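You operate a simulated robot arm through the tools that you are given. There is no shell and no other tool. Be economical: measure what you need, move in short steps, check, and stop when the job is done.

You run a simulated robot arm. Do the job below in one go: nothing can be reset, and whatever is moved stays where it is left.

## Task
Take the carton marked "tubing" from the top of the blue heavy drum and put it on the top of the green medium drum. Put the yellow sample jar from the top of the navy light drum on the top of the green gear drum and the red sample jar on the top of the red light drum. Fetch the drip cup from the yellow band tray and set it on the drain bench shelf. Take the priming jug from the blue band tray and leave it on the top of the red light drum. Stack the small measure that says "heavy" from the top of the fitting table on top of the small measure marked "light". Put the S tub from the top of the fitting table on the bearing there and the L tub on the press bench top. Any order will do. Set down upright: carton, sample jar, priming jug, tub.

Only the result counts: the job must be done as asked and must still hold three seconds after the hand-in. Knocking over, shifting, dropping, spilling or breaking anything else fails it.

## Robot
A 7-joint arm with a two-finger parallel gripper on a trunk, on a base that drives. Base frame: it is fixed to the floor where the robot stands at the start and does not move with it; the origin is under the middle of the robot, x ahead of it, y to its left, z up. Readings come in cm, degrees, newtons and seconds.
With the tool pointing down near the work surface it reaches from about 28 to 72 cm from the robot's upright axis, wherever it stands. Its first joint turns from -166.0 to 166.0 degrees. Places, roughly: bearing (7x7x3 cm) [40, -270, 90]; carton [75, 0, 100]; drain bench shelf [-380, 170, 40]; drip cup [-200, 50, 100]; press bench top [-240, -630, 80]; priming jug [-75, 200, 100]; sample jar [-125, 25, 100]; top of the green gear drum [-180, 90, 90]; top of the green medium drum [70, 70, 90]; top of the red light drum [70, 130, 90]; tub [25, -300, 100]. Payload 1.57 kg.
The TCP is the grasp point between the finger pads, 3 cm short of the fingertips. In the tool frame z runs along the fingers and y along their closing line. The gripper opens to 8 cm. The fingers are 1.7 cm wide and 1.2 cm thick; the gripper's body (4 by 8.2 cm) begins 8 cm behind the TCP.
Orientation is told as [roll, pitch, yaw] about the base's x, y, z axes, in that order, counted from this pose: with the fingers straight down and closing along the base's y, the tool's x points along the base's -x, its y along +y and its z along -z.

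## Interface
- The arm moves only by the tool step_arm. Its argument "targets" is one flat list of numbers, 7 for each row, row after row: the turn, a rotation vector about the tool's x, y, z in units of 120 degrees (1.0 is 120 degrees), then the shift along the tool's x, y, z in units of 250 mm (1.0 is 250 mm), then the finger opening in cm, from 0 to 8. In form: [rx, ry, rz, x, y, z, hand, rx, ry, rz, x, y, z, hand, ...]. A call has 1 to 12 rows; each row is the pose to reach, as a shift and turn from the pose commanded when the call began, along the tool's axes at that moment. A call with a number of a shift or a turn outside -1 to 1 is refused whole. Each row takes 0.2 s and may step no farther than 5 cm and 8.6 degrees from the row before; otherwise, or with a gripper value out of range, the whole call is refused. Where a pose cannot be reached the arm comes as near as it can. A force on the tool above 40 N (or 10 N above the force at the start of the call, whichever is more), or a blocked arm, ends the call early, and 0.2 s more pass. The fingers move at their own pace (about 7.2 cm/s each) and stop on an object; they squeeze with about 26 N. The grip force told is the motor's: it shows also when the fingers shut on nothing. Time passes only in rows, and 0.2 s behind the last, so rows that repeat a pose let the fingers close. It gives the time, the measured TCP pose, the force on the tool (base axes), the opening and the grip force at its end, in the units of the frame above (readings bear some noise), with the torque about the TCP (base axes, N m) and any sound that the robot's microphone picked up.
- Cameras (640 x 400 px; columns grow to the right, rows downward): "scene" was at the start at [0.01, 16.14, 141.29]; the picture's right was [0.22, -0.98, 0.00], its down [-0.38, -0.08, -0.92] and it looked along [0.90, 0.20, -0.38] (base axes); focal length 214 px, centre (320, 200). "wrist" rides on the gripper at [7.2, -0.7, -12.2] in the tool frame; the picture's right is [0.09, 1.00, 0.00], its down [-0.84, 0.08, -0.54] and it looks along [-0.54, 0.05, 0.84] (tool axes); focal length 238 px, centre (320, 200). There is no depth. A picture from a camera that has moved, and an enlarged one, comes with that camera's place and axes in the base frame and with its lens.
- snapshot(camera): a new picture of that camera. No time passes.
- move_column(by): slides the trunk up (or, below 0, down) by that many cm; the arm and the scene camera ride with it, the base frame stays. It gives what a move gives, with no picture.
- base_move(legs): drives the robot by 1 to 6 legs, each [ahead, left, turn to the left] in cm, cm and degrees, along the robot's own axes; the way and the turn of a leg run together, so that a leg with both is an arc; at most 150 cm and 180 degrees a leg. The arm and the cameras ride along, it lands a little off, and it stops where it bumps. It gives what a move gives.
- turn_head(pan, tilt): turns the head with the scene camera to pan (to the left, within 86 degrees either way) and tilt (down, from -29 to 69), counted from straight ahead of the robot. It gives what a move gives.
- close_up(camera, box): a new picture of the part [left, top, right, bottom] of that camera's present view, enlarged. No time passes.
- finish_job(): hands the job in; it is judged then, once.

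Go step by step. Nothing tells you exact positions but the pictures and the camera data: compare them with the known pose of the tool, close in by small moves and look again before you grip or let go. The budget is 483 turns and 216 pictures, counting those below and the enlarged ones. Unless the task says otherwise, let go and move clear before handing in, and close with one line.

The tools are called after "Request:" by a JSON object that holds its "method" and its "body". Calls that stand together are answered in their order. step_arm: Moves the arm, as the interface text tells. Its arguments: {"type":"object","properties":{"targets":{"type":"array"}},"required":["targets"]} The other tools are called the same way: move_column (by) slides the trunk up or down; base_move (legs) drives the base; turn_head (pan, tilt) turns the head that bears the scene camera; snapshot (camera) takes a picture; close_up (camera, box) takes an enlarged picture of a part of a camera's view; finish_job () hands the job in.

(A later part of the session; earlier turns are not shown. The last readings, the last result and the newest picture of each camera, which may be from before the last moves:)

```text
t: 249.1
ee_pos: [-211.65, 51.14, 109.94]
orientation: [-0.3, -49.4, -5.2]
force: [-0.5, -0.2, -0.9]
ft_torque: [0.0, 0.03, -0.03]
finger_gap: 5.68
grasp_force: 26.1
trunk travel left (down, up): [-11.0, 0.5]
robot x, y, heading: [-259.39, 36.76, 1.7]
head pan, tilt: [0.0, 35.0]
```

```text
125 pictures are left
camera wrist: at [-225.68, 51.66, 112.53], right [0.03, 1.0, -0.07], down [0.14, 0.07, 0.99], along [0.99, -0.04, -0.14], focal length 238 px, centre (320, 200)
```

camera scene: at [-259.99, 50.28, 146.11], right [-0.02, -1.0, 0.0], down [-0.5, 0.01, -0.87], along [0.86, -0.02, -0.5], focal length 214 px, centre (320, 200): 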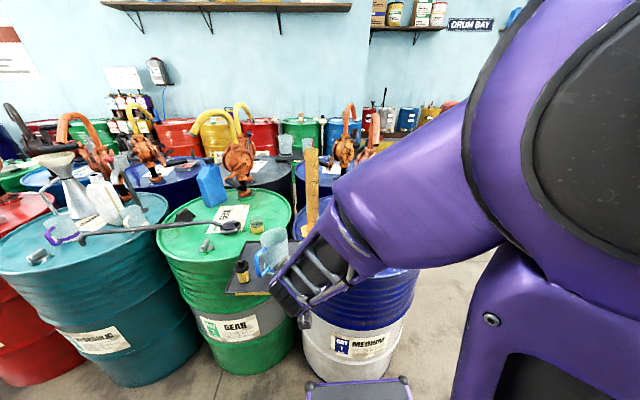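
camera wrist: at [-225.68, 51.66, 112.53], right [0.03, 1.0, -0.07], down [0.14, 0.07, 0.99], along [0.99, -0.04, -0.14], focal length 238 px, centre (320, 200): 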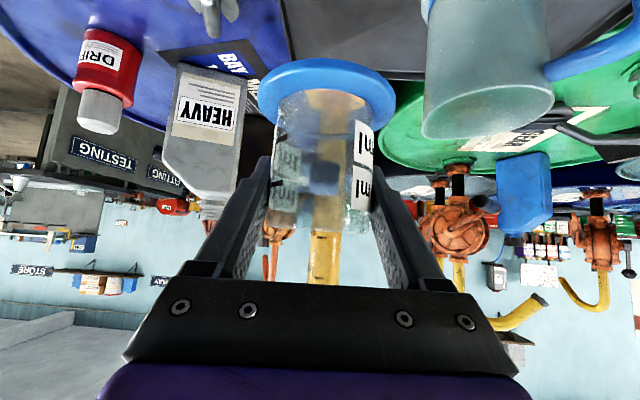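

Cup is held upright with a tilted hand. Backing off, turning around, and heading to the drain bench.

Request:
{"method": "base_move", "body": {"legs": [[-18, 0, 0], [0, 0, 178], [12, -120, 0]]}}

Request:
{"method": "turn_head", "body": {"pan": 0, "tilt": 35}}

Request:
{"method": "snapshot", "body": {"camera": "scene"}}

Request:
{"method": "snapshot", "body": {"camera": "wrist"}}

```text
t: 269.3
ee_pos: [-336.55, 142.89, 110.05]
orientation: [-0.4, -49.5, 172.6]
force: [-0.7, -0.1, -1.8]
ft_torque: [0.04, 0.0, -0.03]
finger_gap: 5.62
grasp_force: 26.2
trunk travel left (down, up): [-11.0, 0.5]
robot x, y, heading: [-287.77, 155.33, 179.3]
head pan, tilt: [0.0, 35.0]
```

```text
t: 269.9
ee_pos: [-336.4, 142.78, 110.11]
orientation: [-0.3, -49.4, 172.6]
force: [-0.4, -0.5, -1.2]
ft_torque: [-0.02, -0.04, -0.01]
finger_gap: 5.66
grasp_force: 25.8
trunk travel left (down, up): [-11.0, 0.5]
robot x, y, heading: [-287.64, 155.04, 179.5]
head pan, tilt: [0.0, 35.0]
```

```text
124 pictures are left
camera scene: at [-288.0, 141.61, 145.48], right [0.03, 1.0, 0.0], down [0.56, -0.02, -0.83], along [-0.83, 0.03, -0.56], focal length 214 px, centre (320, 200)
```

scene: 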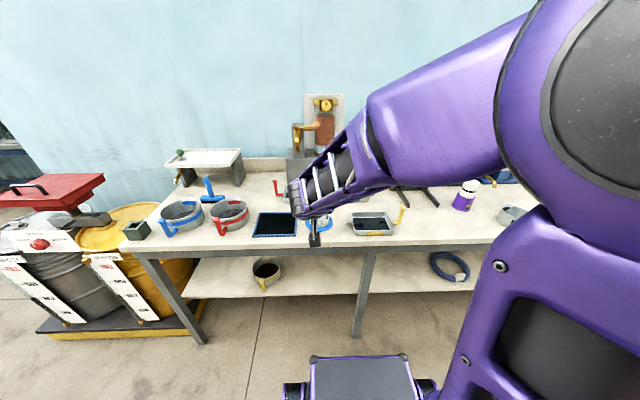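

```text
123 pictures are left
camera wrist: at [-322.7, 141.59, 112.56], right [-0.07, -0.99, -0.07], down [-0.14, -0.06, 0.99], along [-0.99, 0.08, -0.14], focal length 238 px, centre (320, 200)
```

wrist: 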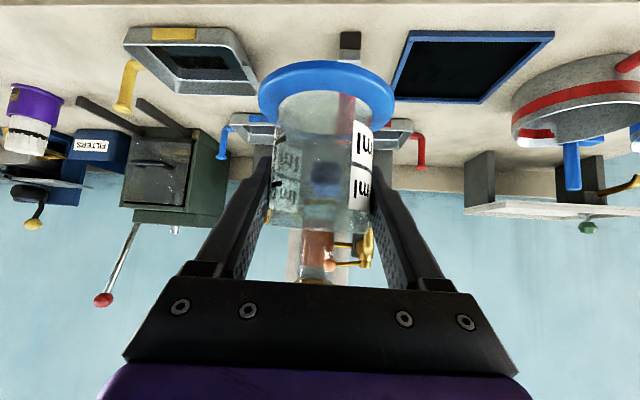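

The shelf surface is at z≈43 with its front edge at x≈-351; a free stretch lies at y≈125–160. I'll lower the column, retract, and bring the hand down in front of the bench.

Request:
{"method": "step_arm", "body": {"targets": [0, 0, 0, 0.104, 0, -0.122, 3.5, 0, 0, 0, 0.208, 0, -0.243, 3.5, 0, 0, 0, 0.312, 0, -0.365, 3.5]}}

Request:
{"method": "move_column", "body": {"by": -11}}

Request:
{"method": "step_arm", "body": {"targets": [0, 0, 0, 0.14, 0, 0.12, 3.5, 0, 0, 0, 0.28, 0, 0.24, 3.5, 0, 0, 0, 0.42, 0, 0.36, 3.5, 0, 0, 0, 0.56, 0, 0.48, 3.5, 0, 0, 0, 0.7, 0, 0.6, 3.5]}}

Request:
{"method": "snapshot", "body": {"camera": "scene"}}

```text
t: 270.7
ee_pos: [-324.91, 141.37, 109.29]
orientation: [-0.4, -48.1, 172.5]
force: [0.4, -0.1, -0.6]
ft_torque: [0.01, 0.02, 0.02]
finger_gap: 5.66
grasp_force: 25.9
trunk travel left (down, up): [-11.0, 0.5]
robot x, y, heading: [-287.86, 155.12, 179.4]
head pan, tilt: [0.0, 35.0]
```

```text
t: 272.1
ee_pos: [-324.83, 141.51, 98.38]
orientation: [-0.8, -48.6, 172.5]
force: [0.2, -0.4, -1.8]
ft_torque: [0.01, -0.01, 0.0]
finger_gap: 5.67
grasp_force: 25.5
trunk travel left (down, up): [0.0, 11.5]
robot x, y, heading: [-288.26, 155.28, 179.5]
head pan, tilt: [0.0, 35.0]
```

```text
t: 273.4
ee_pos: [-326.0, 140.01, 75.46]
orientation: [-0.3, -49.6, 172.4]
force: [-0.5, 0.0, -0.9]
ft_torque: [0.01, -0.01, 0.02]
finger_gap: 5.67
grasp_force: 25.5
out of reach, approached as far as the arm can: row 1, 2, 3, 4, 5
trunk travel left (down, up): [0.0, 11.5]
robot x, y, heading: [-287.76, 155.68, 179.3]
head pan, tilt: [0.0, 35.0]
```

```text
122 pictures are left
camera scene: at [-287.92, 141.42, 134.34], right [0.01, 1.0, 0.0], down [0.57, -0.01, -0.82], along [-0.82, 0.01, -0.57], focal length 214 px, centre (320, 200)
```

scene: 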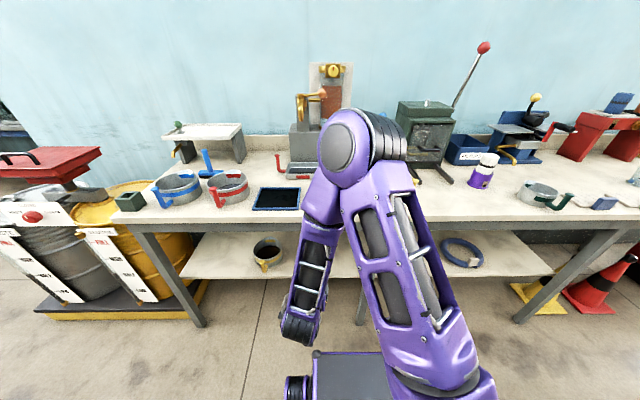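

I'm folding the arm too tight; back the base up so I can extend while lowering.

Request:
{"method": "base_move", "body": {"legs": [[-24, 0, 0]]}}

Request:
{"method": "step_arm", "body": {"targets": [0, 0, 0, -0.1, 0, 0.118, 3.5, 0, 0, 0, -0.2, 0, 0.236, 3.5, 0, 0, 0, -0.3, 0, 0.354, 3.5, 0, 0, 0, -0.4, 0, 0.472, 3.5]}}

```text
t: 275.1
ee_pos: [-302.06, 139.69, 75.42]
orientation: [-0.4, -49.5, 172.7]
force: [0.1, -0.2, -0.2]
ft_torque: [0.01, -0.01, 0.0]
finger_gap: 5.61
grasp_force: 25.9
trunk travel left (down, up): [0.0, 11.5]
robot x, y, heading: [-263.87, 155.07, 179.3]
head pan, tilt: [0.0, 35.0]
```

```text
t: 276.1
ee_pos: [-317.28, 141.78, 75.55]
orientation: [-0.4, -49.5, 172.8]
force: [-0.5, -0.1, -0.8]
ft_torque: [0.05, -0.03, 0.02]
finger_gap: 5.63
grasp_force: 25.1
trunk travel left (down, up): [0.0, 11.5]
robot x, y, heading: [-263.66, 154.81, 179.1]
head pan, tilt: [0.0, 35.0]
```

Request:
{"method": "step_arm", "body": {"targets": [0, 0, 0, 0.13, 0, 0.135, 3.5, 0, 0, 0, 0.26, 0, 0.27, 3.5, 0, 0, 0, 0.39, 0, 0.405, 3.5, 0, 0, 0, 0.52, 0, 0.54, 3.5, 0, 0, 0, 0.64, 0, 0.67, 3.5]}}

Request:
{"method": "snapshot", "body": {"camera": "wrist"}}

Request:
{"method": "snapshot", "body": {"camera": "scene"}}

```text
t: 277.3
ee_pos: [-319.72, 142.12, 52.21]
orientation: [-0.5, -49.4, 172.7]
force: [0.4, -0.4, -0.6]
ft_torque: [-0.03, -0.01, 0.01]
finger_gap: 5.66
grasp_force: 25.8
trunk travel left (down, up): [0.0, 11.5]
robot x, y, heading: [-263.61, 155.15, 179.4]
head pan, tilt: [0.0, 35.0]
```

```text
121 pictures are left
camera wrist: at [-305.9, 141.0, 54.83], right [-0.07, -0.99, -0.08], down [-0.14, -0.06, 0.99], along [-0.99, 0.08, -0.14], focal length 238 px, centre (320, 200)
```

wrist: 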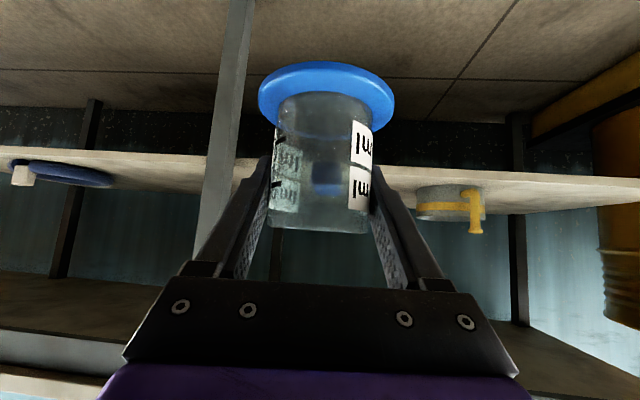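

```text
120 pictures are left
camera scene: at [-263.92, 141.15, 134.34], right [0.01, 1.0, 0.0], down [0.57, -0.01, -0.82], along [-0.82, 0.01, -0.57], focal length 214 px, centre (320, 200)
```

scene: 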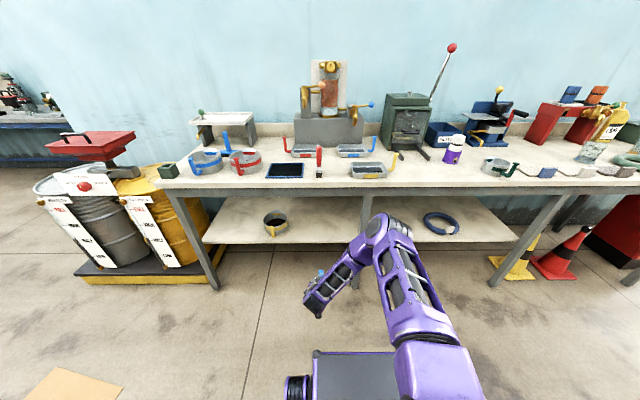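

Clear path: the shelf is below the cup, leg to one side, yellow-banded cup to the other. Driving forward to insert.

Request:
{"method": "base_move", "body": {"legs": [[28, 0, 0]]}}

Request:
{"method": "snapshot", "body": {"camera": "wrist"}}

Request:
{"method": "snapshot", "body": {"camera": "scene"}}

```text
t: 279.3
ee_pos: [-347.67, 142.36, 52.18]
orientation: [-0.5, -49.5, 172.7]
force: [1.3, -0.8, -1.2]
ft_torque: [0.02, -0.04, -0.01]
finger_gap: 5.61
grasp_force: 26.2
trunk travel left (down, up): [0.0, 11.5]
robot x, y, heading: [-291.96, 155.44, 179.5]
head pan, tilt: [0.0, 35.0]
```

```text
119 pictures are left
camera wrist: at [-333.98, 141.18, 54.86], right [-0.07, -0.99, -0.07], down [-0.14, -0.06, 0.99], along [-0.99, 0.08, -0.14], focal length 238 px, centre (320, 200)
```

wrist: 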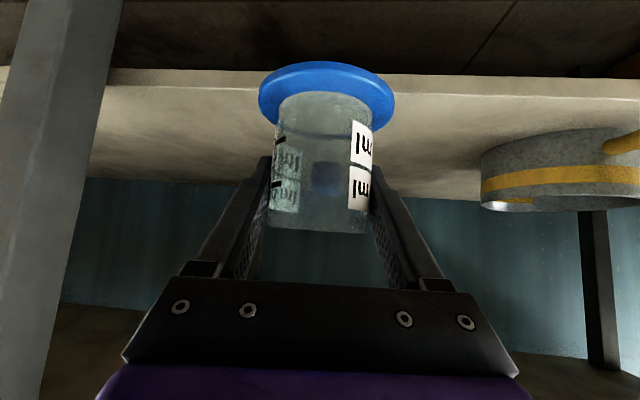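

```text
118 pictures are left
camera scene: at [-292.04, 141.42, 134.34], right [0.01, 1.0, 0.0], down [0.57, -0.01, -0.82], along [-0.82, 0.01, -0.57], focal length 214 px, centre (320, 200)
```

scene: 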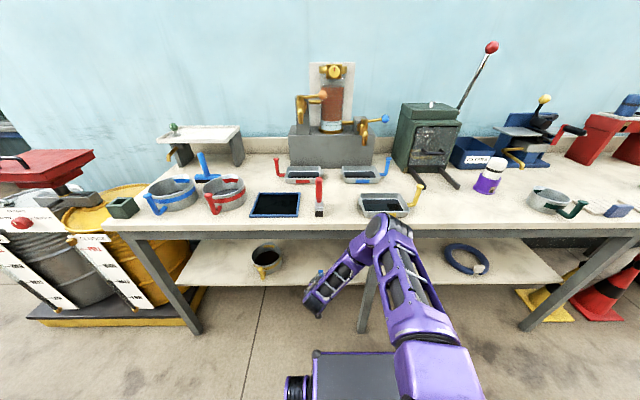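

Request:
{"method": "base_move", "body": {"legs": [[8, 0, 0]]}}

Request:
{"method": "step_arm", "body": {"targets": [0, 0, 0, -0.07, 0, 0.082, 3.5, 0, 0, 0, -0.14, 0, 0.164, 3.5, 0, 0, 0, -0.208, 0, 0.243, 3.5]}}

Request:
{"method": "snapshot", "body": {"camera": "wrist"}}

```text
t: 280.4
ee_pos: [-355.77, 142.36, 52.37]
orientation: [-0.4, -49.5, 172.8]
force: [0.7, -1.2, -0.3]
ft_torque: [0.02, 0.01, 0.03]
finger_gap: 5.63
grasp_force: 26.3
trunk travel left (down, up): [0.0, 11.5]
robot x, y, heading: [-300.05, 155.31, 179.5]
head pan, tilt: [0.0, 35.0]
```

```text
t: 281.1
ee_pos: [-362.88, 143.13, 52.22]
orientation: [-0.5, -49.2, 173.2]
force: [-0.6, 0.3, -0.7]
ft_torque: [-0.02, 0.0, -0.01]
finger_gap: 5.65
grasp_force: 25.7
trunk travel left (down, up): [0.0, 11.5]
robot x, y, heading: [-300.15, 155.45, 179.8]
head pan, tilt: [0.0, 35.0]
```

```text
117 pictures are left
camera wrist: at [-349.16, 142.04, 54.85], right [-0.06, -1.0, -0.08], down [-0.15, -0.07, 0.99], along [-0.99, 0.07, -0.14], focal length 238 px, centre (320, 200)
```

wrist: 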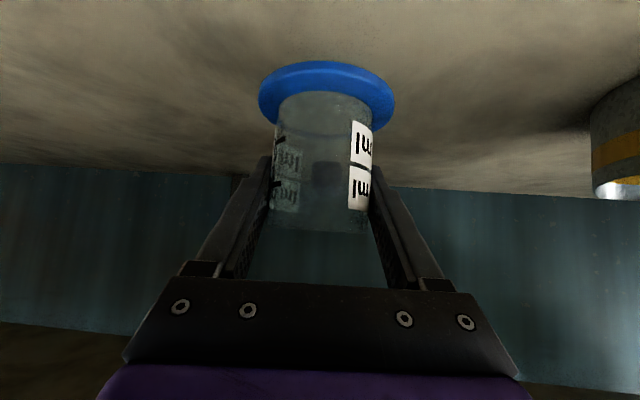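

Now over the shelf. Lowering carefully.

Request:
{"method": "step_arm", "body": {"targets": [0, 0, 0, 0.05, 0, 0.043, 3.5, 0, 0, 0, 0.09, 0, 0.077, 3.5, 0, 0, 0, 0.106, 0, 0.091, 3.5]}}

Request:
{"method": "step_arm", "body": {"targets": [0, 0, 0, 0.008, 0, 0.007, 3.5, 0, 0, 0, 0.016, 0, 0.014, 3.5]}}

Request:
{"method": "snapshot", "body": {"camera": "wrist"}}

```text
t: 281.9
ee_pos: [-363.84, 143.63, 48.89]
orientation: [-0.4, -49.6, 172.6]
force: [0.1, 1.1, 0.1]
ft_torque: [-0.04, -0.07, 0.04]
finger_gap: 5.6
grasp_force: 26.4
trunk travel left (down, up): [0.0, 11.5]
robot x, y, heading: [-300.15, 155.52, 179.3]
head pan, tilt: [0.0, 35.0]
```

```text
t: 282.6
ee_pos: [-363.63, 143.59, 48.23]
orientation: [-0.3, -49.3, 172.9]
force: [0.0, -0.1, -1.2]
ft_torque: [0.0, 0.0, 0.0]
finger_gap: 5.62
grasp_force: 25.8
trunk travel left (down, up): [0.0, 11.5]
robot x, y, heading: [-299.99, 155.13, 179.8]
head pan, tilt: [0.0, 35.0]
```

```text
116 pictures are left
camera wrist: at [-349.9, 142.31, 50.81], right [-0.07, -0.99, -0.07], down [-0.14, -0.06, 0.99], along [-0.99, 0.08, -0.14], focal length 238 px, centre (320, 200)
```

wrist: 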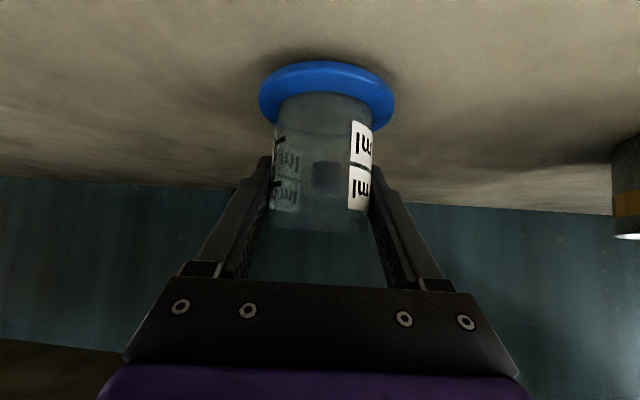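

Still a shadow gap under the cup; keep lowering in small steps.

Request:
{"method": "step_arm", "body": {"targets": [0, 0, 0, 0.01, 0, 0.009, 3.5, 0, 0, 0, 0.02, 0, 0.018, 3.5, 0, 0, 0, 0.03, 0, 0.026, 3.5]}}

```text
t: 283.4
ee_pos: [-363.67, 143.53, 47.33]
orientation: [-0.4, -49.4, 172.8]
force: [0.7, -0.3, 0.9]
ft_torque: [-0.02, 0.0, 0.02]
finger_gap: 5.62
grasp_force: 25.9
trunk travel left (down, up): [0.0, 11.5]
robot x, y, heading: [-299.95, 155.18, 179.6]
head pan, tilt: [0.0, 35.0]
```

Request:
{"method": "step_arm", "body": {"targets": [0, 0, 0, 0.008, 0, 0.007, 3.5, 0, 0, 0, 0.016, 0, 0.014, 3.5]}}

```text
t: 283.9
ee_pos: [-363.94, 143.64, 47.19]
orientation: [-0.3, -50.0, 172.5]
force: [2.3, 1.2, 22.2]
ft_torque: [-0.27, 0.07, -0.2]
finger_gap: 5.65
grasp_force: 26.0
trunk travel left (down, up): [0.0, 11.5]
robot x, y, heading: [-300.14, 155.22, 179.4]
head pan, tilt: [0.0, 35.0]
```

Contact. Relieve, release, and back out along the tool axis.

Request:
{"method": "step_arm", "body": {"targets": [0, 0, 0, -0.009, 0, -0.008, 3.5, 0, 0, 0, -0.009, 0, -0.008, 6.5, 0, 0, 0, -0.009, 0, -0.008, 7.6, 0, 0, 0, -0.009, 0, -0.008, 7.6]}}

Request:
{"method": "step_arm", "body": {"targets": [0, 0, 0, 0, 0, -0.06, 7.6, 0, 0, 0, 0, 0, -0.16, 7.6, 0, 0, 0, 0, 0, -0.3, 7.6, 0, 0, 0, 0, 0, -0.44, 7.6, 0, 0, 0, 0, 0, -0.56, 7.6]}}

Request:
{"method": "snapshot", "body": {"camera": "wrist"}}

```text
t: 284.9
ee_pos: [-363.7, 143.54, 47.03]
orientation: [-0.5, -49.4, 172.8]
force: [0.5, 0.6, -1.2]
ft_torque: [-0.04, 0.02, -0.01]
finger_gap: 7.6
grasp_force: 0.1
trunk travel left (down, up): [0.0, 11.5]
robot x, y, heading: [-300.12, 155.52, 179.5]
head pan, tilt: [0.0, 35.0]
```

```text
t: 286.1
ee_pos: [-353.1, 142.06, 56.21]
orientation: [-0.5, -49.5, 172.7]
force: [-0.8, -0.1, 0.0]
ft_torque: [0.01, -0.04, 0.0]
finger_gap: 7.62
grasp_force: 0.1
trunk travel left (down, up): [0.0, 11.5]
robot x, y, heading: [-300.25, 155.31, 179.8]
head pan, tilt: [0.0, 35.0]
```

```text
115 pictures are left
camera wrist: at [-339.39, 140.81, 58.75], right [-0.07, -0.99, -0.08], down [-0.14, -0.06, 0.99], along [-0.99, 0.08, -0.14], focal length 238 px, centre (320, 200)
```

wrist: 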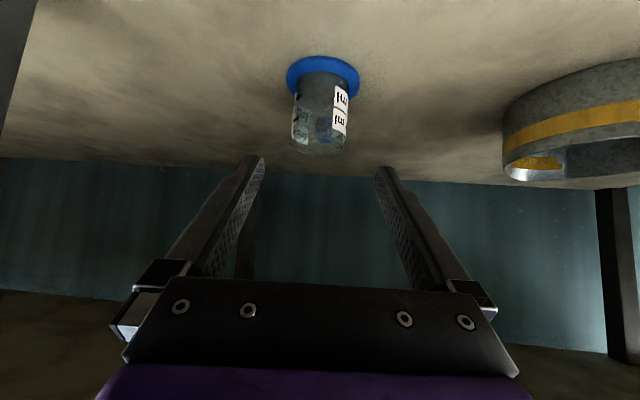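

Drip cup stands on the shelf. Backing out and restoring the arm to a high, untilted carry pose.

Request:
{"method": "base_move", "body": {"legs": [[-36, 0, 0]]}}

Request:
{"method": "step_arm", "body": {"targets": [0, 0, 0, -0.14, 0, -0.12, 8, 0, 0, 0, -0.28, 0, -0.24, 8, 0, 0, 0, -0.42, 0, -0.36, 8, 0, 0, 0, -0.56, 0, -0.48, 8, 0, 0, 0, -0.7, 0, -0.6, 8]}}

Request:
{"method": "move_column", "body": {"by": 11}}

Request:
{"method": "step_arm", "body": {"targets": [0, 0.068, 0, -0.1, 0, -0.08, 8, 0, 0.136, 0, -0.2, 0, -0.16, 8, 0, 0.204, 0, -0.3, 0, -0.24, 8, 0, 0.272, 0, -0.4, 0, -0.32, 8, 0, 0.34, 0, -0.5, 0, -0.4, 8, 0, 0.412, 0, -0.6, 0, -0.48, 8]}}

```text
t: 288.5
ee_pos: [-316.97, 141.91, 56.06]
orientation: [-0.3, -49.4, 172.4]
force: [-0.1, -0.4, 0.1]
ft_torque: [0.01, 0.03, -0.04]
finger_gap: 7.59
grasp_force: 0.1
trunk travel left (down, up): [0.0, 11.5]
robot x, y, heading: [-263.93, 154.93, 179.3]
head pan, tilt: [0.0, 35.0]
```

```text
t: 289.7
ee_pos: [-317.05, 141.8, 79.21]
orientation: [-0.5, -49.5, 172.5]
force: [0.0, 0.8, 0.0]
ft_torque: [0.0, -0.03, 0.02]
finger_gap: 7.99
grasp_force: 0.0
trunk travel left (down, up): [0.0, 11.5]
robot x, y, heading: [-263.85, 154.79, 179.0]
head pan, tilt: [0.0, 35.0]
```

```text
t: 291.1
ee_pos: [-317.12, 141.67, 90.32]
orientation: [-0.5, -49.4, 172.5]
force: [-0.7, 0.4, -0.8]
ft_torque: [-0.02, -0.01, 0.0]
finger_gap: 7.99
grasp_force: 0.2
trunk travel left (down, up): [-11.0, 0.5]
robot x, y, heading: [-263.39, 155.06, 179.1]
head pan, tilt: [0.0, 35.0]
```

```text
t: 292.5
ee_pos: [-317.79, 141.77, 109.71]
orientation: [-0.2, 0.2, 172.2]
force: [0.2, -0.2, 0.1]
ft_torque: [0.01, 0.01, 0.01]
finger_gap: 7.99
grasp_force: 0.0
trunk travel left (down, up): [-11.0, 0.5]
robot x, y, heading: [-263.59, 154.93, 179.0]
head pan, tilt: [0.0, 35.0]
```

Next: the fitting table. Driving south out of the back aisle and then east.

Request:
{"method": "base_move", "body": {"legs": [[0, 148, 0], [0, 64, 0], [-150, 0, 0]]}}

Request:
{"method": "turn_head", "body": {"pan": 86, "tilt": 20}}

Request:
{"method": "snapshot", "body": {"camera": "scene"}}

```text
t: 320.1
ee_pos: [-168.87, -71.44, 109.58]
orientation: [-0.3, -0.1, 172.1]
force: [-0.2, -0.6, 0.6]
ft_torque: [0.0, -0.05, 0.0]
finger_gap: 8.0
grasp_force: 0.0
trunk travel left (down, up): [-11.0, 0.5]
robot x, y, heading: [-114.72, -58.31, 179.1]
head pan, tilt: [0.0, 35.0]
```

```text
t: 321.7
ee_pos: [-169.01, -71.38, 109.5]
orientation: [-0.3, 0.0, 172.0]
force: [-0.1, 0.4, 0.2]
ft_torque: [0.0, 0.02, -0.02]
finger_gap: 8.0
grasp_force: 0.1
trunk travel left (down, up): [-11.0, 0.5]
robot x, y, heading: [-115.02, -58.39, 179.1]
head pan, tilt: [85.9, 20.0]
```

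```text
114 pictures are left
camera scene: at [-106.93, -81.63, 147.72], right [-1.0, 0.09, 0.0], down [0.03, 0.34, -0.94], along [-0.08, -0.94, -0.34], focal length 214 px, centre (320, 200)
```

scene: 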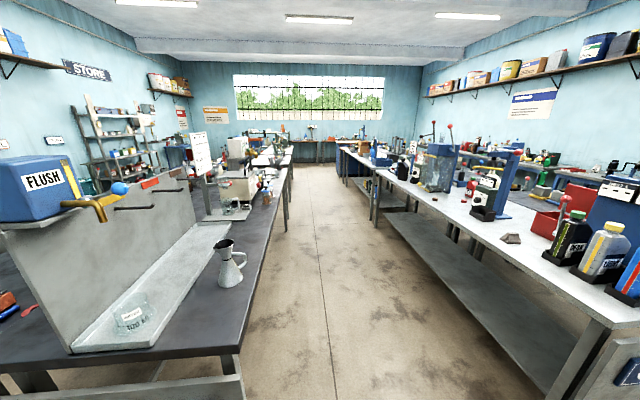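

Tables run south; the fitting side seems to be the east half. Moving east to look down that side.

Request:
{"method": "base_move", "body": {"legs": [[-150, 0, 0]]}}

Request:
{"method": "snapshot", "body": {"camera": "scene"}}

```text
t: 329.1
ee_pos: [-19.41, -73.59, 109.58]
orientation: [-0.2, 0.0, 172.4]
force: [-0.2, -0.4, 0.2]
ft_torque: [0.0, 0.03, 0.02]
finger_gap: 7.97
grasp_force: 0.1
trunk travel left (down, up): [-11.0, 0.5]
robot x, y, heading: [34.75, -59.94, 179.3]
head pan, tilt: [85.9, 20.0]
```

```text
113 pictures are left
camera scene: at [42.68, -83.46, 147.72], right [-1.0, 0.08, 0.0], down [0.03, 0.34, -0.94], along [-0.08, -0.94, -0.34], focal length 214 px, centre (320, 200)
```

scene: 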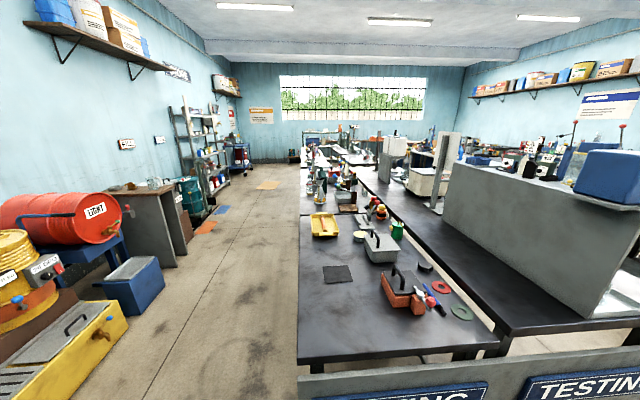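

The fitting table's east edge is x≈47, with a free aisle on that side. Driving there, facing south.

Request:
{"method": "base_move", "body": {"legs": [[-52, 0, 0], [0, 0, 90], [110, 0, 0]]}}

Request:
{"method": "turn_head", "body": {"pan": -35, "tilt": 30}}

Request:
{"method": "snapshot", "body": {"camera": "scene"}}

```text
t: 333.8
ee_pos: [39.81, -90.22, 109.55]
orientation: [-0.3, 0.0, -170.3]
force: [0.1, 0.5, -0.3]
ft_torque: [-0.01, -0.01, 0.01]
finger_gap: 8.01
grasp_force: 0.1
trunk travel left (down, up): [-11.0, 0.5]
robot x, y, heading: [87.13, -61.31, -163.1]
head pan, tilt: [85.9, 20.0]
stopped in leg 2: the robot was blocked; the commanded pose is now the measured one
```

```text
t: 335.8
ee_pos: [39.82, -90.16, 109.65]
orientation: [-0.2, 0.0, -170.3]
force: [0.0, 0.3, 0.1]
ft_torque: [-0.04, 0.03, 0.01]
finger_gap: 7.98
grasp_force: 0.1
trunk travel left (down, up): [-11.0, 0.5]
robot x, y, heading: [86.93, -61.3, -163.2]
head pan, tilt: [-35.0, 30.0]
```

```text
112 pictures are left
camera scene: at [91.29, -69.16, 146.12], right [0.31, 0.95, 0.0], down [0.47, -0.16, -0.87], along [-0.82, 0.27, -0.5], focal length 214 px, centre (320, 200)
```

scene: 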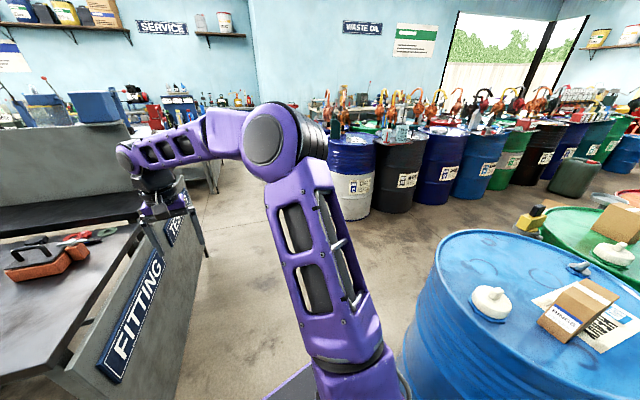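

A rear corner touched something (wall corner); carton and drums look undisturbed. Shift south before turning further.

Request:
{"method": "base_move", "body": {"legs": [[0, 28, 0], [0, 0, 73]]}}

Request:
{"method": "snapshot", "body": {"camera": "scene"}}

```text
t: 342.3
ee_pos: [109.06, -142.14, 109.57]
orientation: [-0.4, 0.0, -97.2]
force: [-0.7, 1.0, 0.5]
ft_torque: [0.04, 0.02, -0.02]
finger_gap: 8.0
grasp_force: 0.1
trunk travel left (down, up): [-11.0, 0.5]
robot x, y, heading: [95.43, -88.33, -90.2]
head pan, tilt: [-35.0, 30.0]
```

```text
111 pictures are left
camera scene: at [104.15, -86.55, 146.12], right [-0.82, 0.58, 0.0], down [0.29, 0.41, -0.87], along [-0.5, -0.71, -0.5], focal length 214 px, centre (320, 200)
```

scene: 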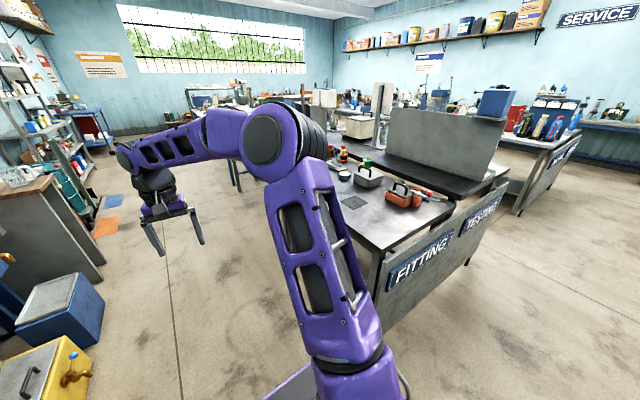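

Request:
{"method": "base_move", "body": {"legs": [[100, -8, 0], [80, 0, 0]]}}

Request:
{"method": "turn_head", "body": {"pan": -70, "tilt": 35}}

Request:
{"method": "snapshot", "body": {"camera": "scene"}}

```text
t: 351.4
ee_pos: [99.82, -323.34, 109.59]
orientation: [-0.3, 0.0, -97.5]
force: [0.8, -0.1, 0.3]
ft_torque: [0.0, -0.01, 0.02]
finger_gap: 7.98
grasp_force: 0.1
trunk travel left (down, up): [-11.0, 0.5]
robot x, y, heading: [86.11, -269.59, -90.5]
head pan, tilt: [-35.0, 30.0]
```

```text
t: 352.4
ee_pos: [99.82, -323.27, 109.54]
orientation: [-0.3, 0.0, -97.4]
force: [-0.5, -0.1, 0.6]
ft_torque: [-0.02, -0.01, 0.03]
finger_gap: 8.02
grasp_force: 0.0
trunk travel left (down, up): [-11.0, 0.5]
robot x, y, heading: [86.45, -269.59, -90.2]
head pan, tilt: [-70.0, 35.0]
```

```text
110 pictures are left
camera scene: at [92.09, -263.27, 145.34], right [-0.34, 0.94, 0.0], down [0.54, 0.19, -0.82], along [-0.77, -0.28, -0.57], focal length 214 px, centre (320, 200)
```

scene: 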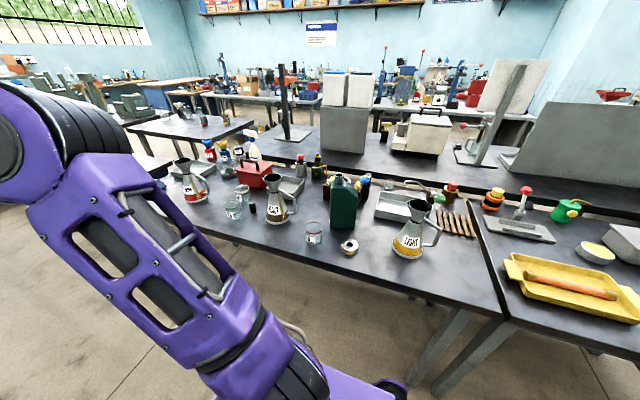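

Request:
{"method": "close_up", "body": {"camera": "scene", "box": [150, 130, 470, 290]}}

Request:
{"method": "close_up", "body": {"camera": "scene", "box": [150, 130, 310, 260]}}

Request:
{"method": "close_up", "body": {"camera": "scene", "box": [290, 160, 450, 270]}}

```text
2.00 times, centred on (310, 210) of scene
camera zoom: at [92.09, -263.27, 145.34], right [-0.34, 0.94, 0.0], down [0.54, 0.19, -0.82], along [-0.77, -0.28, -0.57], focal length 429 px, centre (340, 180)
```

zoom: 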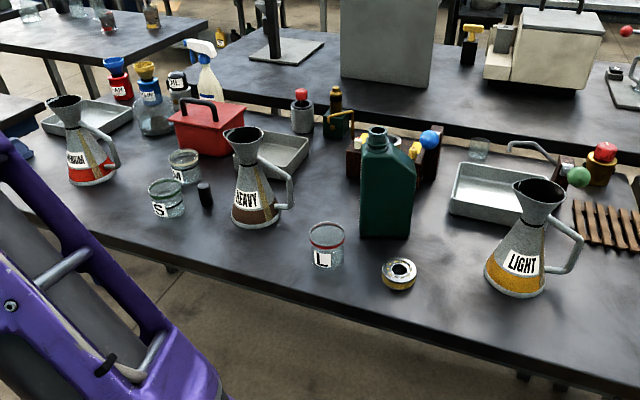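

```text
3.08 times, centred on (230, 195) of scene
camera zoom: at [92.09, -263.27, 145.34], right [-0.34, 0.94, 0.0], down [0.54, 0.19, -0.82], along [-0.77, -0.28, -0.57], focal length 660 px, centre (597, 215)
```

zoom: 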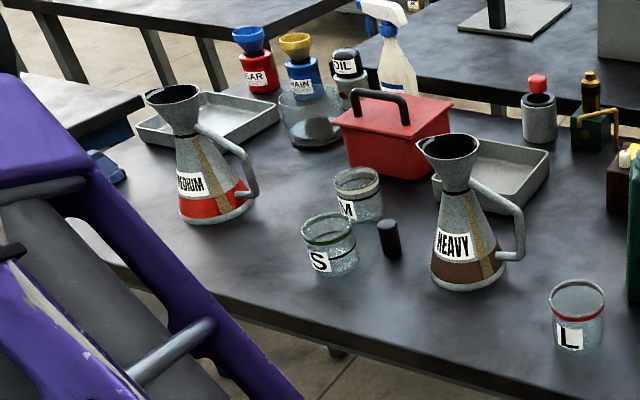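

```text
3.64 times, centred on (370, 215) of scene
camera zoom: at [92.09, -263.27, 145.34], right [-0.34, 0.94, 0.0], down [0.54, 0.19, -0.82], along [-0.77, -0.28, -0.57], focal length 780 px, centre (138, 146)
```

zoom: 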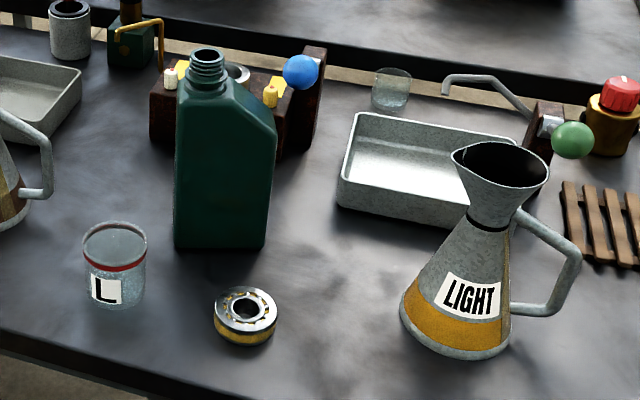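

Table layout: LIGHT measure ≈(30,-252), bearing ≈(38,-272), L tub ≈(38,-285), HEAVY measure ≈(30,-306), S tub ≈(35,-325). I'll shift the base a bit south, raise and retract the arm, and swing it over the table edge.

Request:
{"method": "step_arm", "body": {"targets": [0, 0, 0, 0.125, -0.05, -0.06, 8, 0, 0, 0, 0.25, -0.1, -0.12, 8, 0, 0, 0, 0.375, -0.15, -0.18, 8, 0, 0, 0, 0.502, -0.199, -0.24, 8]}}

Request:
{"method": "base_move", "body": {"legs": [[20, 0, 0]]}}

Request:
{"method": "step_arm", "body": {"targets": [0, 0, 0.0542, -0.06, -0.181, 0, 8, 0, 0, 0.1083, -0.099, -0.367, 0, 8, 0, 0, 0.1625, -0.117, -0.557, 0, 8, 0, 0, 0.2167, -0.113, -0.748, 0, 8, 0, 0, 0.2708, -0.088, -0.936, 0, 8]}}

Request:
{"method": "step_arm", "body": {"targets": [0, 0, 0.0542, -0.06, -0.181, 0, 8, 0, 0, 0.1083, -0.099, -0.367, 0, 8, 0, 0, 0.1625, -0.117, -0.557, 0, 8, 0, 0, 0.2167, -0.113, -0.748, 0, 8, 0, 0, 0.2708, -0.088, -0.936, 0, 8]}}

Request:
{"method": "snapshot", "body": {"camera": "wrist"}}

```text
t: 353.4
ee_pos: [96.4, -310.02, 115.54]
orientation: [-0.2, 0.0, -97.4]
force: [-0.1, 0.3, 0.6]
ft_torque: [0.02, 0.02, -0.02]
finger_gap: 7.98
grasp_force: 0.0
trunk travel left (down, up): [-11.0, 0.5]
robot x, y, heading: [86.15, -269.06, -90.6]
head pan, tilt: [-70.0, 35.0]
```

```text
t: 355.1
ee_pos: [96.46, -330.17, 115.59]
orientation: [-0.3, 0.0, -97.4]
force: [0.1, 0.2, 0.1]
ft_torque: [-0.02, 0.01, -0.02]
finger_gap: 8.03
grasp_force: 0.1
trunk travel left (down, up): [-11.0, 0.5]
robot x, y, heading: [86.24, -289.79, -90.4]
head pan, tilt: [-70.0, 35.0]
```

```text
t: 356.2
ee_pos: [72.9, -329.3, 115.74]
orientation: [-0.2, -0.3, -130.0]
force: [0.5, 0.6, 0.1]
ft_torque: [0.0, 0.02, -0.01]
finger_gap: 8.0
grasp_force: 0.1
trunk travel left (down, up): [-11.0, 0.5]
robot x, y, heading: [86.32, -289.64, -90.6]
head pan, tilt: [-70.0, 35.0]
```

```text
t: 357.4
ee_pos: [53.6, -316.05, 115.65]
orientation: [-0.1, -0.3, -162.5]
force: [-0.8, 0.0, 0.1]
ft_torque: [0.0, 0.02, -0.02]
finger_gap: 7.96
grasp_force: 0.0
trunk travel left (down, up): [-11.0, 0.5]
robot x, y, heading: [85.89, -289.16, -90.5]
head pan, tilt: [-70.0, 35.0]
```

```text
106 pictures are left
camera wrist: at [60.29, -313.25, 127.97], right [0.39, -0.92, 0.0], down [-0.77, -0.33, 0.55], along [-0.5, -0.21, -0.84], focal length 238 px, centre (320, 200)
```

wrist: 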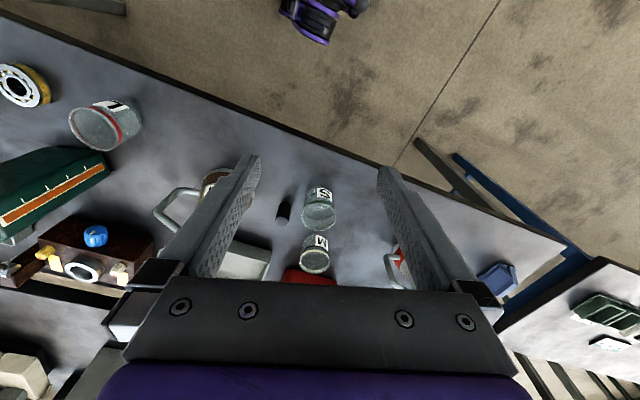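

S tub ≈ (36.7,-323.5), rim z≈93. Moving above and part-way down.

Request:
{"method": "step_arm", "body": {"targets": [0, 0, 0, -0.184, 0.021, 0, 8, 0, 0, 0, -0.368, 0.042, 0, 8, 0, 0, 0, -0.552, 0.062, 0, 8, 0, 0, 0, -0.735, 0.083, 0.03, 8, 0, 0, 0, -0.735, 0.083, 0.2, 8, 0, 0, 0, -0.735, 0.083, 0.36, 8, 0, 0, 0, -0.735, 0.083, 0.5, 8]}}

Request:
{"method": "snapshot", "body": {"camera": "wrist"}}

```text
t: 359.1
ee_pos: [36.68, -323.48, 103.29]
orientation: [-0.1, -0.2, -162.4]
force: [0.3, 0.7, 0.8]
ft_torque: [-0.01, 0.0, 0.01]
finger_gap: 7.99
grasp_force: 0.0
trunk travel left (down, up): [-11.0, 0.5]
robot x, y, heading: [86.4, -289.56, -90.3]
head pan, tilt: [-70.0, 35.0]
```

```text
105 pictures are left
camera wrist: at [43.25, -320.86, 115.52], right [0.39, -0.92, 0.0], down [-0.77, -0.33, 0.55], along [-0.5, -0.21, -0.84], focal length 238 px, centre (320, 200)
```

wrist: 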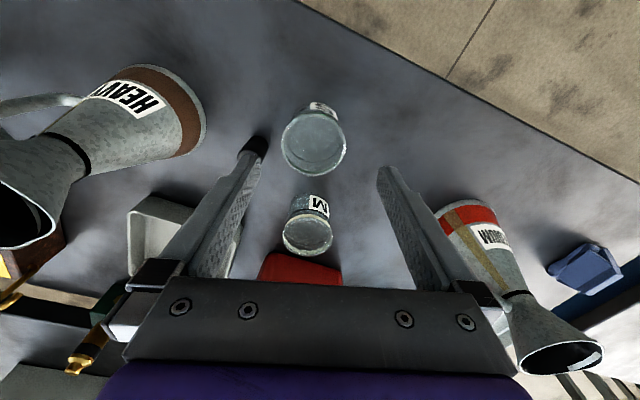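

Request:
{"method": "step_arm", "body": {"targets": [0, 0, 0, -0.027, -0.004, 0.14, 7.6, 0, 0, 0, -0.027, -0.004, 0.3, 7.6, 0, 0, 0, -0.027, -0.004, 0.4, 7.6, 0, 0, 0, -0.027, -0.004, 0.48, 7.6]}}

Request:
{"method": "snapshot", "body": {"camera": "wrist"}}

```text
t: 360.1
ee_pos: [35.97, -323.69, 91.34]
orientation: [0.0, -0.3, -162.4]
force: [-0.5, -0.1, 0.1]
ft_torque: [0.0, -0.02, 0.0]
finger_gap: 7.58
grasp_force: 0.0
trunk travel left (down, up): [-11.0, 0.5]
robot x, y, heading: [86.45, -289.43, -90.5]
head pan, tilt: [-70.0, 35.0]
```

```text
104 pictures are left
camera wrist: at [42.51, -320.91, 103.6], right [0.39, -0.92, 0.0], down [-0.77, -0.33, 0.55], along [-0.5, -0.21, -0.84], focal length 238 px, centre (320, 200)
```

wrist: 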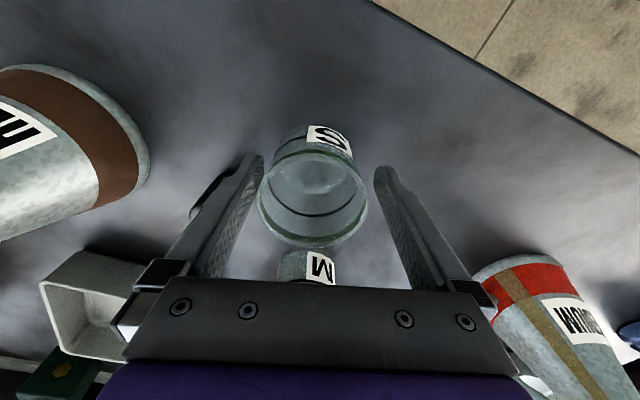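

Request:
{"method": "step_arm", "body": {"targets": [0, 0, 0, 0, -0.008, 0.03, 7.6, 0, 0, 0, 0, -0.008, 0.06, 7.6, 0, 0, 0, 0, -0.008, 0.06, 6, 0, 0, 0, 0, -0.008, 0.06, 4.5, 0, 0, 0, 0, -0.008, 0.06, 4.5, 0, 0, 0, 0, -0.008, 0.06, 4.5]}}

Request:
{"method": "step_arm", "body": {"targets": [0, 0, 0, 0, 0, -0.03, 4.5, 0, 0, 0, 0, 0, -0.1, 4.5, 0, 0, 0, 0, 0, -0.24, 4.5, 0, 0, 0, 0, 0, -0.4, 4.5, 0, 0, 0, 0, 0, -0.56, 4.5, 0, 0, 0, 0, 0, -0.72, 4.5, 0, 0, 0, 0, 0, -0.88, 4.5, 0, 0, 0, 0, 0, -0.98, 4.5]}}

Request:
{"method": "snapshot", "body": {"camera": "wrist"}}

```text
t: 361.4
ee_pos: [35.93, -323.43, 89.97]
orientation: [-0.1, -0.3, -162.4]
force: [0.5, -0.6, 0.4]
ft_torque: [-0.01, 0.0, -0.06]
finger_gap: 6.09
grasp_force: 26.5
trunk travel left (down, up): [-11.0, 0.5]
robot x, y, heading: [86.26, -289.49, -90.3]
head pan, tilt: [-70.0, 35.0]
```

```text
t: 363.2
ee_pos: [36.04, -323.39, 114.4]
orientation: [-0.1, -0.2, -162.5]
force: [0.7, -0.8, -0.6]
ft_torque: [-0.03, 0.0, 0.02]
finger_gap: 6.11
grasp_force: 25.9
trunk travel left (down, up): [-11.0, 0.5]
robot x, y, heading: [86.26, -289.38, -90.3]
head pan, tilt: [-70.0, 35.0]
```

```text
103 pictures are left
camera wrist: at [42.59, -320.68, 126.63], right [0.39, -0.92, 0.0], down [-0.77, -0.33, 0.55], along [-0.5, -0.21, -0.84], focal length 238 px, centre (320, 200)
```

wrist: 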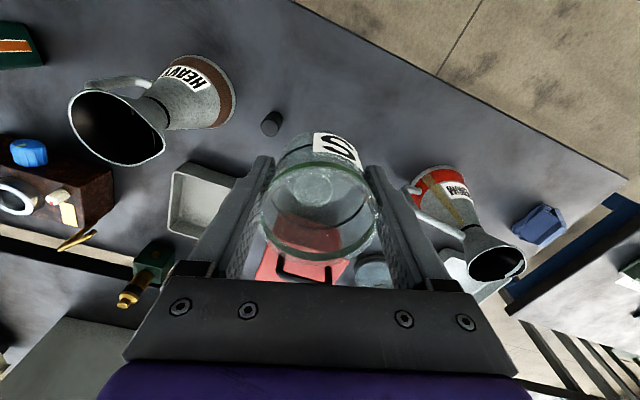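

S tub held. Moving it around via the table edge toward the bearing, turning the wrist back.

Request:
{"method": "step_arm", "body": {"targets": [0, 0, 0, 0.177, -0.028, 0, 4.5, 0, 0, 0, 0.353, -0.056, 0, 4.5, 0, 0, 0, 0.53, -0.084, 0, 4.5]}}

Request:
{"method": "step_arm", "body": {"targets": [0, 0, 0.05, 0.055, -0.176, 0, 4.5, 0, 0, 0.1, 0.111, -0.351, 0, 4.5, 0, 0, 0.15, 0.166, -0.527, 0, 4.5, 0, 0, 0.2, 0.222, -0.702, 0, 4.5, 0, 0, 0.25, 0.277, -0.878, 0, 4.5]}}

Request:
{"method": "step_arm", "body": {"targets": [0, 0, 0, -0.1, -0.14, 0, 4.5, 0, 0, 0, -0.2, -0.28, 0, 4.5, 0, 0, 0, -0.3, -0.42, 0, 4.5, 0, 0, 0, -0.4, -0.56, 0, 4.5, 0, 0, 0, -0.5, -0.7, 0, 4.5]}}

Request:
{"method": "snapshot", "body": {"camera": "wrist"}}

```text
t: 364.1
ee_pos: [47.99, -317.46, 114.38]
orientation: [0.0, -0.3, -162.5]
force: [-0.1, -0.8, -1.4]
ft_torque: [0.0, -0.05, 0.02]
finger_gap: 6.1
grasp_force: 25.8
trunk travel left (down, up): [-11.0, 0.5]
robot x, y, heading: [86.17, -289.47, -90.4]
head pan, tilt: [-70.0, 35.0]
```

```text
t: 365.2
ee_pos: [47.94, -294.44, 114.36]
orientation: [0.0, -0.3, 167.4]
force: [-0.1, -0.3, -0.6]
ft_torque: [0.0, 0.01, 0.01]
finger_gap: 6.12
grasp_force: 25.3
trunk travel left (down, up): [-11.0, 0.5]
robot x, y, heading: [86.43, -289.42, -90.4]
head pan, tilt: [-70.0, 35.0]
```

```text
t: 366.4
ee_pos: [39.42, -274.64, 114.36]
orientation: [0.1, -0.3, 167.6]
force: [0.1, 0.2, -0.5]
ft_torque: [-0.02, -0.02, 0.0]
finger_gap: 6.09
grasp_force: 25.4
trunk travel left (down, up): [-11.0, 0.5]
robot x, y, heading: [86.19, -289.44, -90.5]
head pan, tilt: [-70.0, 35.0]
```

```text
102 pictures are left
camera wrist: at [46.52, -275.53, 126.56], right [-0.12, -0.99, 0.0], down [-0.83, 0.1, 0.55], along [-0.54, 0.07, -0.84], focal length 238 px, centre (320, 200)
```

wrist: 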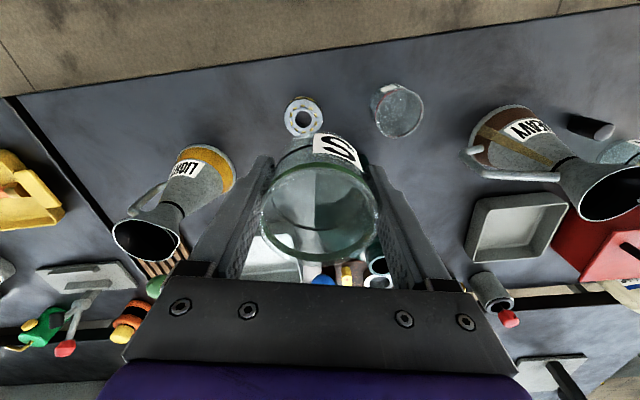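

Bearing is at (37.5,-271.6). Moving over it and lowering to just above.

Request:
{"method": "step_arm", "body": {"targets": [0, 0, 0, -0.05, -0.05, 0, 4.5, 0, 0, 0, -0.1, -0.101, 0.06, 4.5, 0, 0, 0, -0.1, -0.101, 0.22, 4.5, 0, 0, 0, -0.1, -0.101, 0.38, 4.5, 0, 0, 0, -0.1, -0.101, 0.54, 4.5, 0, 0, 0, -0.1, -0.101, 0.66, 4.5]}}

Request:
{"method": "close_up", "body": {"camera": "scene", "box": [330, 110, 530, 260]}}

Request:
{"method": "snapshot", "body": {"camera": "wrist"}}

```text
t: 367.9
ee_pos: [37.48, -271.52, 97.71]
orientation: [0.1, -0.3, 167.6]
force: [0.0, 0.1, -0.6]
ft_torque: [-0.01, 0.02, -0.04]
finger_gap: 6.1
grasp_force: 25.9
trunk travel left (down, up): [-11.0, 0.5]
robot x, y, heading: [86.29, -289.43, -90.4]
head pan, tilt: [-70.0, 35.0]
```

```text
2.67 times, centred on (430, 185) of scene
camera zoom: at [91.94, -283.28, 145.34], right [-0.34, 0.94, 0.0], down [0.54, 0.19, -0.82], along [-0.77, -0.28, -0.57], focal length 572 px, centre (27, 240)
```

zoom: 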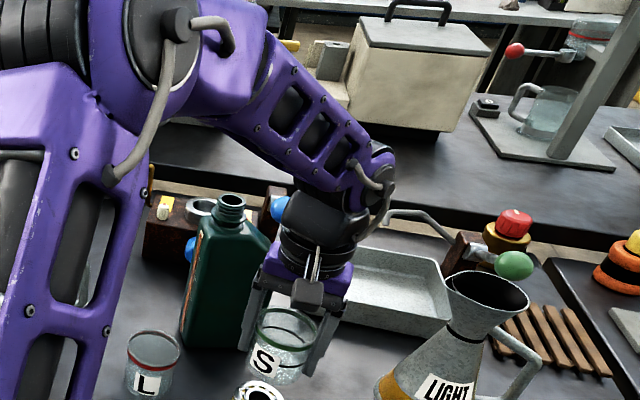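

```text
100 pictures are left
camera wrist: at [44.64, -272.59, 110.06], right [-0.12, -0.99, 0.0], down [-0.83, 0.1, 0.55], along [-0.54, 0.07, -0.84], focal length 238 px, centre (320, 200)
```

wrist: 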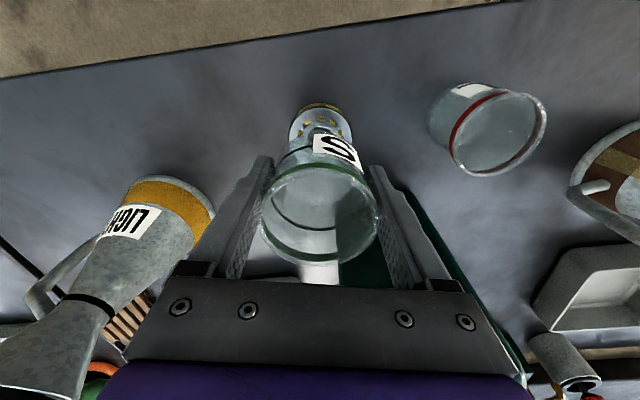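

Bearing lies right under the tub. Lowering to contact.

Request:
{"method": "step_arm", "body": {"targets": [0, 0, 0, -0.006, 0.006, 0.06, 4.5, 0, 0, 0, -0.006, 0.006, 0.12, 4.5, 0, 0, 0, -0.006, 0.006, 0.16, 4.5]}}

Request:
{"method": "step_arm", "body": {"targets": [0, 0, 0, 0, 0, 0.008, 4.5, 0, 0, 0, 0, 0, 0.016, 4.5]}}

```text
t: 368.6
ee_pos: [37.27, -271.84, 93.77]
orientation: [0.0, -0.3, 167.6]
force: [-0.4, 0.2, 0.3]
ft_torque: [-0.06, 0.03, -0.02]
finger_gap: 6.1
grasp_force: 27.0
trunk travel left (down, up): [-11.0, 0.5]
robot x, y, heading: [86.43, -289.45, -90.2]
head pan, tilt: [-70.0, 35.0]
```

```text
t: 369.2
ee_pos: [37.35, -271.82, 93.48]
orientation: [0.1, -0.3, 167.6]
force: [-0.1, -0.6, -0.5]
ft_torque: [0.03, -0.02, 0.01]
finger_gap: 6.12
grasp_force: 26.4
trunk travel left (down, up): [-11.0, 0.5]
robot x, y, heading: [86.31, -289.0, -90.5]
head pan, tilt: [-70.0, 35.0]
```

Request:
{"method": "step_arm", "body": {"targets": [0, 0, 0, 0, 0, 0.008, 4.5, 0, 0, 0, 0, 0, 0.016, 4.5]}}

Request:
{"method": "step_arm", "body": {"targets": [0, 0, 0, 0, 0, 0.008, 4.5, 0, 0, 0, 0, 0, 0.012, 4.5]}}

```text
t: 369.9
ee_pos: [37.3, -271.79, 92.95]
orientation: [0.1, -0.4, 167.5]
force: [0.1, 0.4, -0.3]
ft_torque: [0.0, -0.01, -0.02]
finger_gap: 6.09
grasp_force: 25.7
trunk travel left (down, up): [-11.0, 0.5]
robot x, y, heading: [86.66, -289.33, -90.4]
head pan, tilt: [-70.0, 35.0]
```

```text
t: 370.4
ee_pos: [37.38, -271.77, 92.9]
orientation: [0.0, -0.3, 167.6]
force: [-0.1, -0.5, -0.8]
ft_torque: [0.02, 0.01, 0.01]
finger_gap: 6.11
grasp_force: 26.1
trunk travel left (down, up): [-11.0, 0.5]
robot x, y, heading: [86.26, -289.35, -90.3]
head pan, tilt: [-70.0, 35.0]
```

Request:
{"method": "step_arm", "body": {"targets": [0, 0, 0, 0, 0, 0.008, 4.5, 0, 0, 0, 0, 0, 0.014, 4.5]}}

Request:
{"method": "close_up", "body": {"camera": "scene", "box": [390, 210, 470, 270]}}

```text
t: 371.1
ee_pos: [37.22, -271.78, 92.35]
orientation: [0.1, -0.3, 167.6]
force: [0.6, -0.8, -1.7]
ft_torque: [-0.02, -0.03, 0.01]
finger_gap: 6.11
grasp_force: 26.3
trunk travel left (down, up): [-11.0, 0.5]
robot x, y, heading: [86.2, -289.3, -90.2]
head pan, tilt: [-70.0, 35.0]
```

```text
6.67 times, centred on (430, 240) of scene
camera zoom: at [91.94, -283.28, 145.34], right [-0.34, 0.94, 0.0], down [0.54, 0.19, -0.82], along [-0.77, -0.28, -0.57], focal length 1430 px, centre (-413, -67)
```

zoom: 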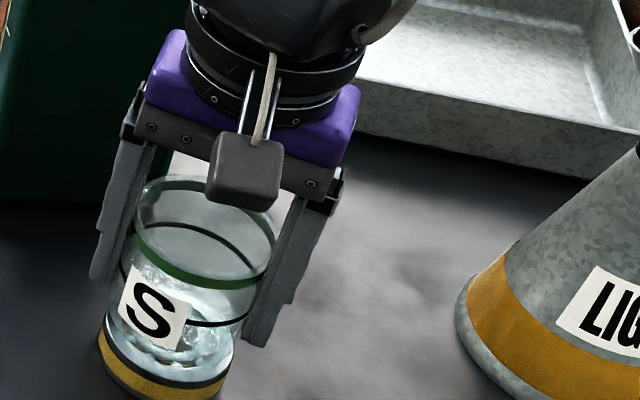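

Request:
{"method": "step_arm", "body": {"targets": [0, 0, 0, 0, 0, 0.008, 4.5, 0, 0, 0, 0, 0, 0.014, 4.5]}}

Request:
{"method": "step_arm", "body": {"targets": [0, 0, 0, 0, 0, 0.006, 4.5, 0, 0, 0, 0, 0, 0.012, 4.5]}}

```text
t: 371.6
ee_pos: [37.33, -271.7, 92.07]
orientation: [0.0, -0.2, 167.6]
force: [0.0, -0.1, -1.3]
ft_torque: [0.01, -0.02, 0.0]
finger_gap: 6.09
grasp_force: 26.1
trunk travel left (down, up): [-11.0, 0.5]
robot x, y, heading: [86.28, -289.45, -90.5]
head pan, tilt: [-70.0, 35.0]
```

```text
t: 372.2
ee_pos: [37.3, -271.76, 91.99]
orientation: [-0.1, -0.6, 167.7]
force: [2.0, -2.6, 15.2]
ft_torque: [-0.09, -0.15, 0.05]
finger_gap: 6.07
grasp_force: 26.1
trunk travel left (down, up): [-11.0, 0.5]
robot x, y, heading: [86.26, -289.35, -90.4]
head pan, tilt: [-70.0, 35.0]
```

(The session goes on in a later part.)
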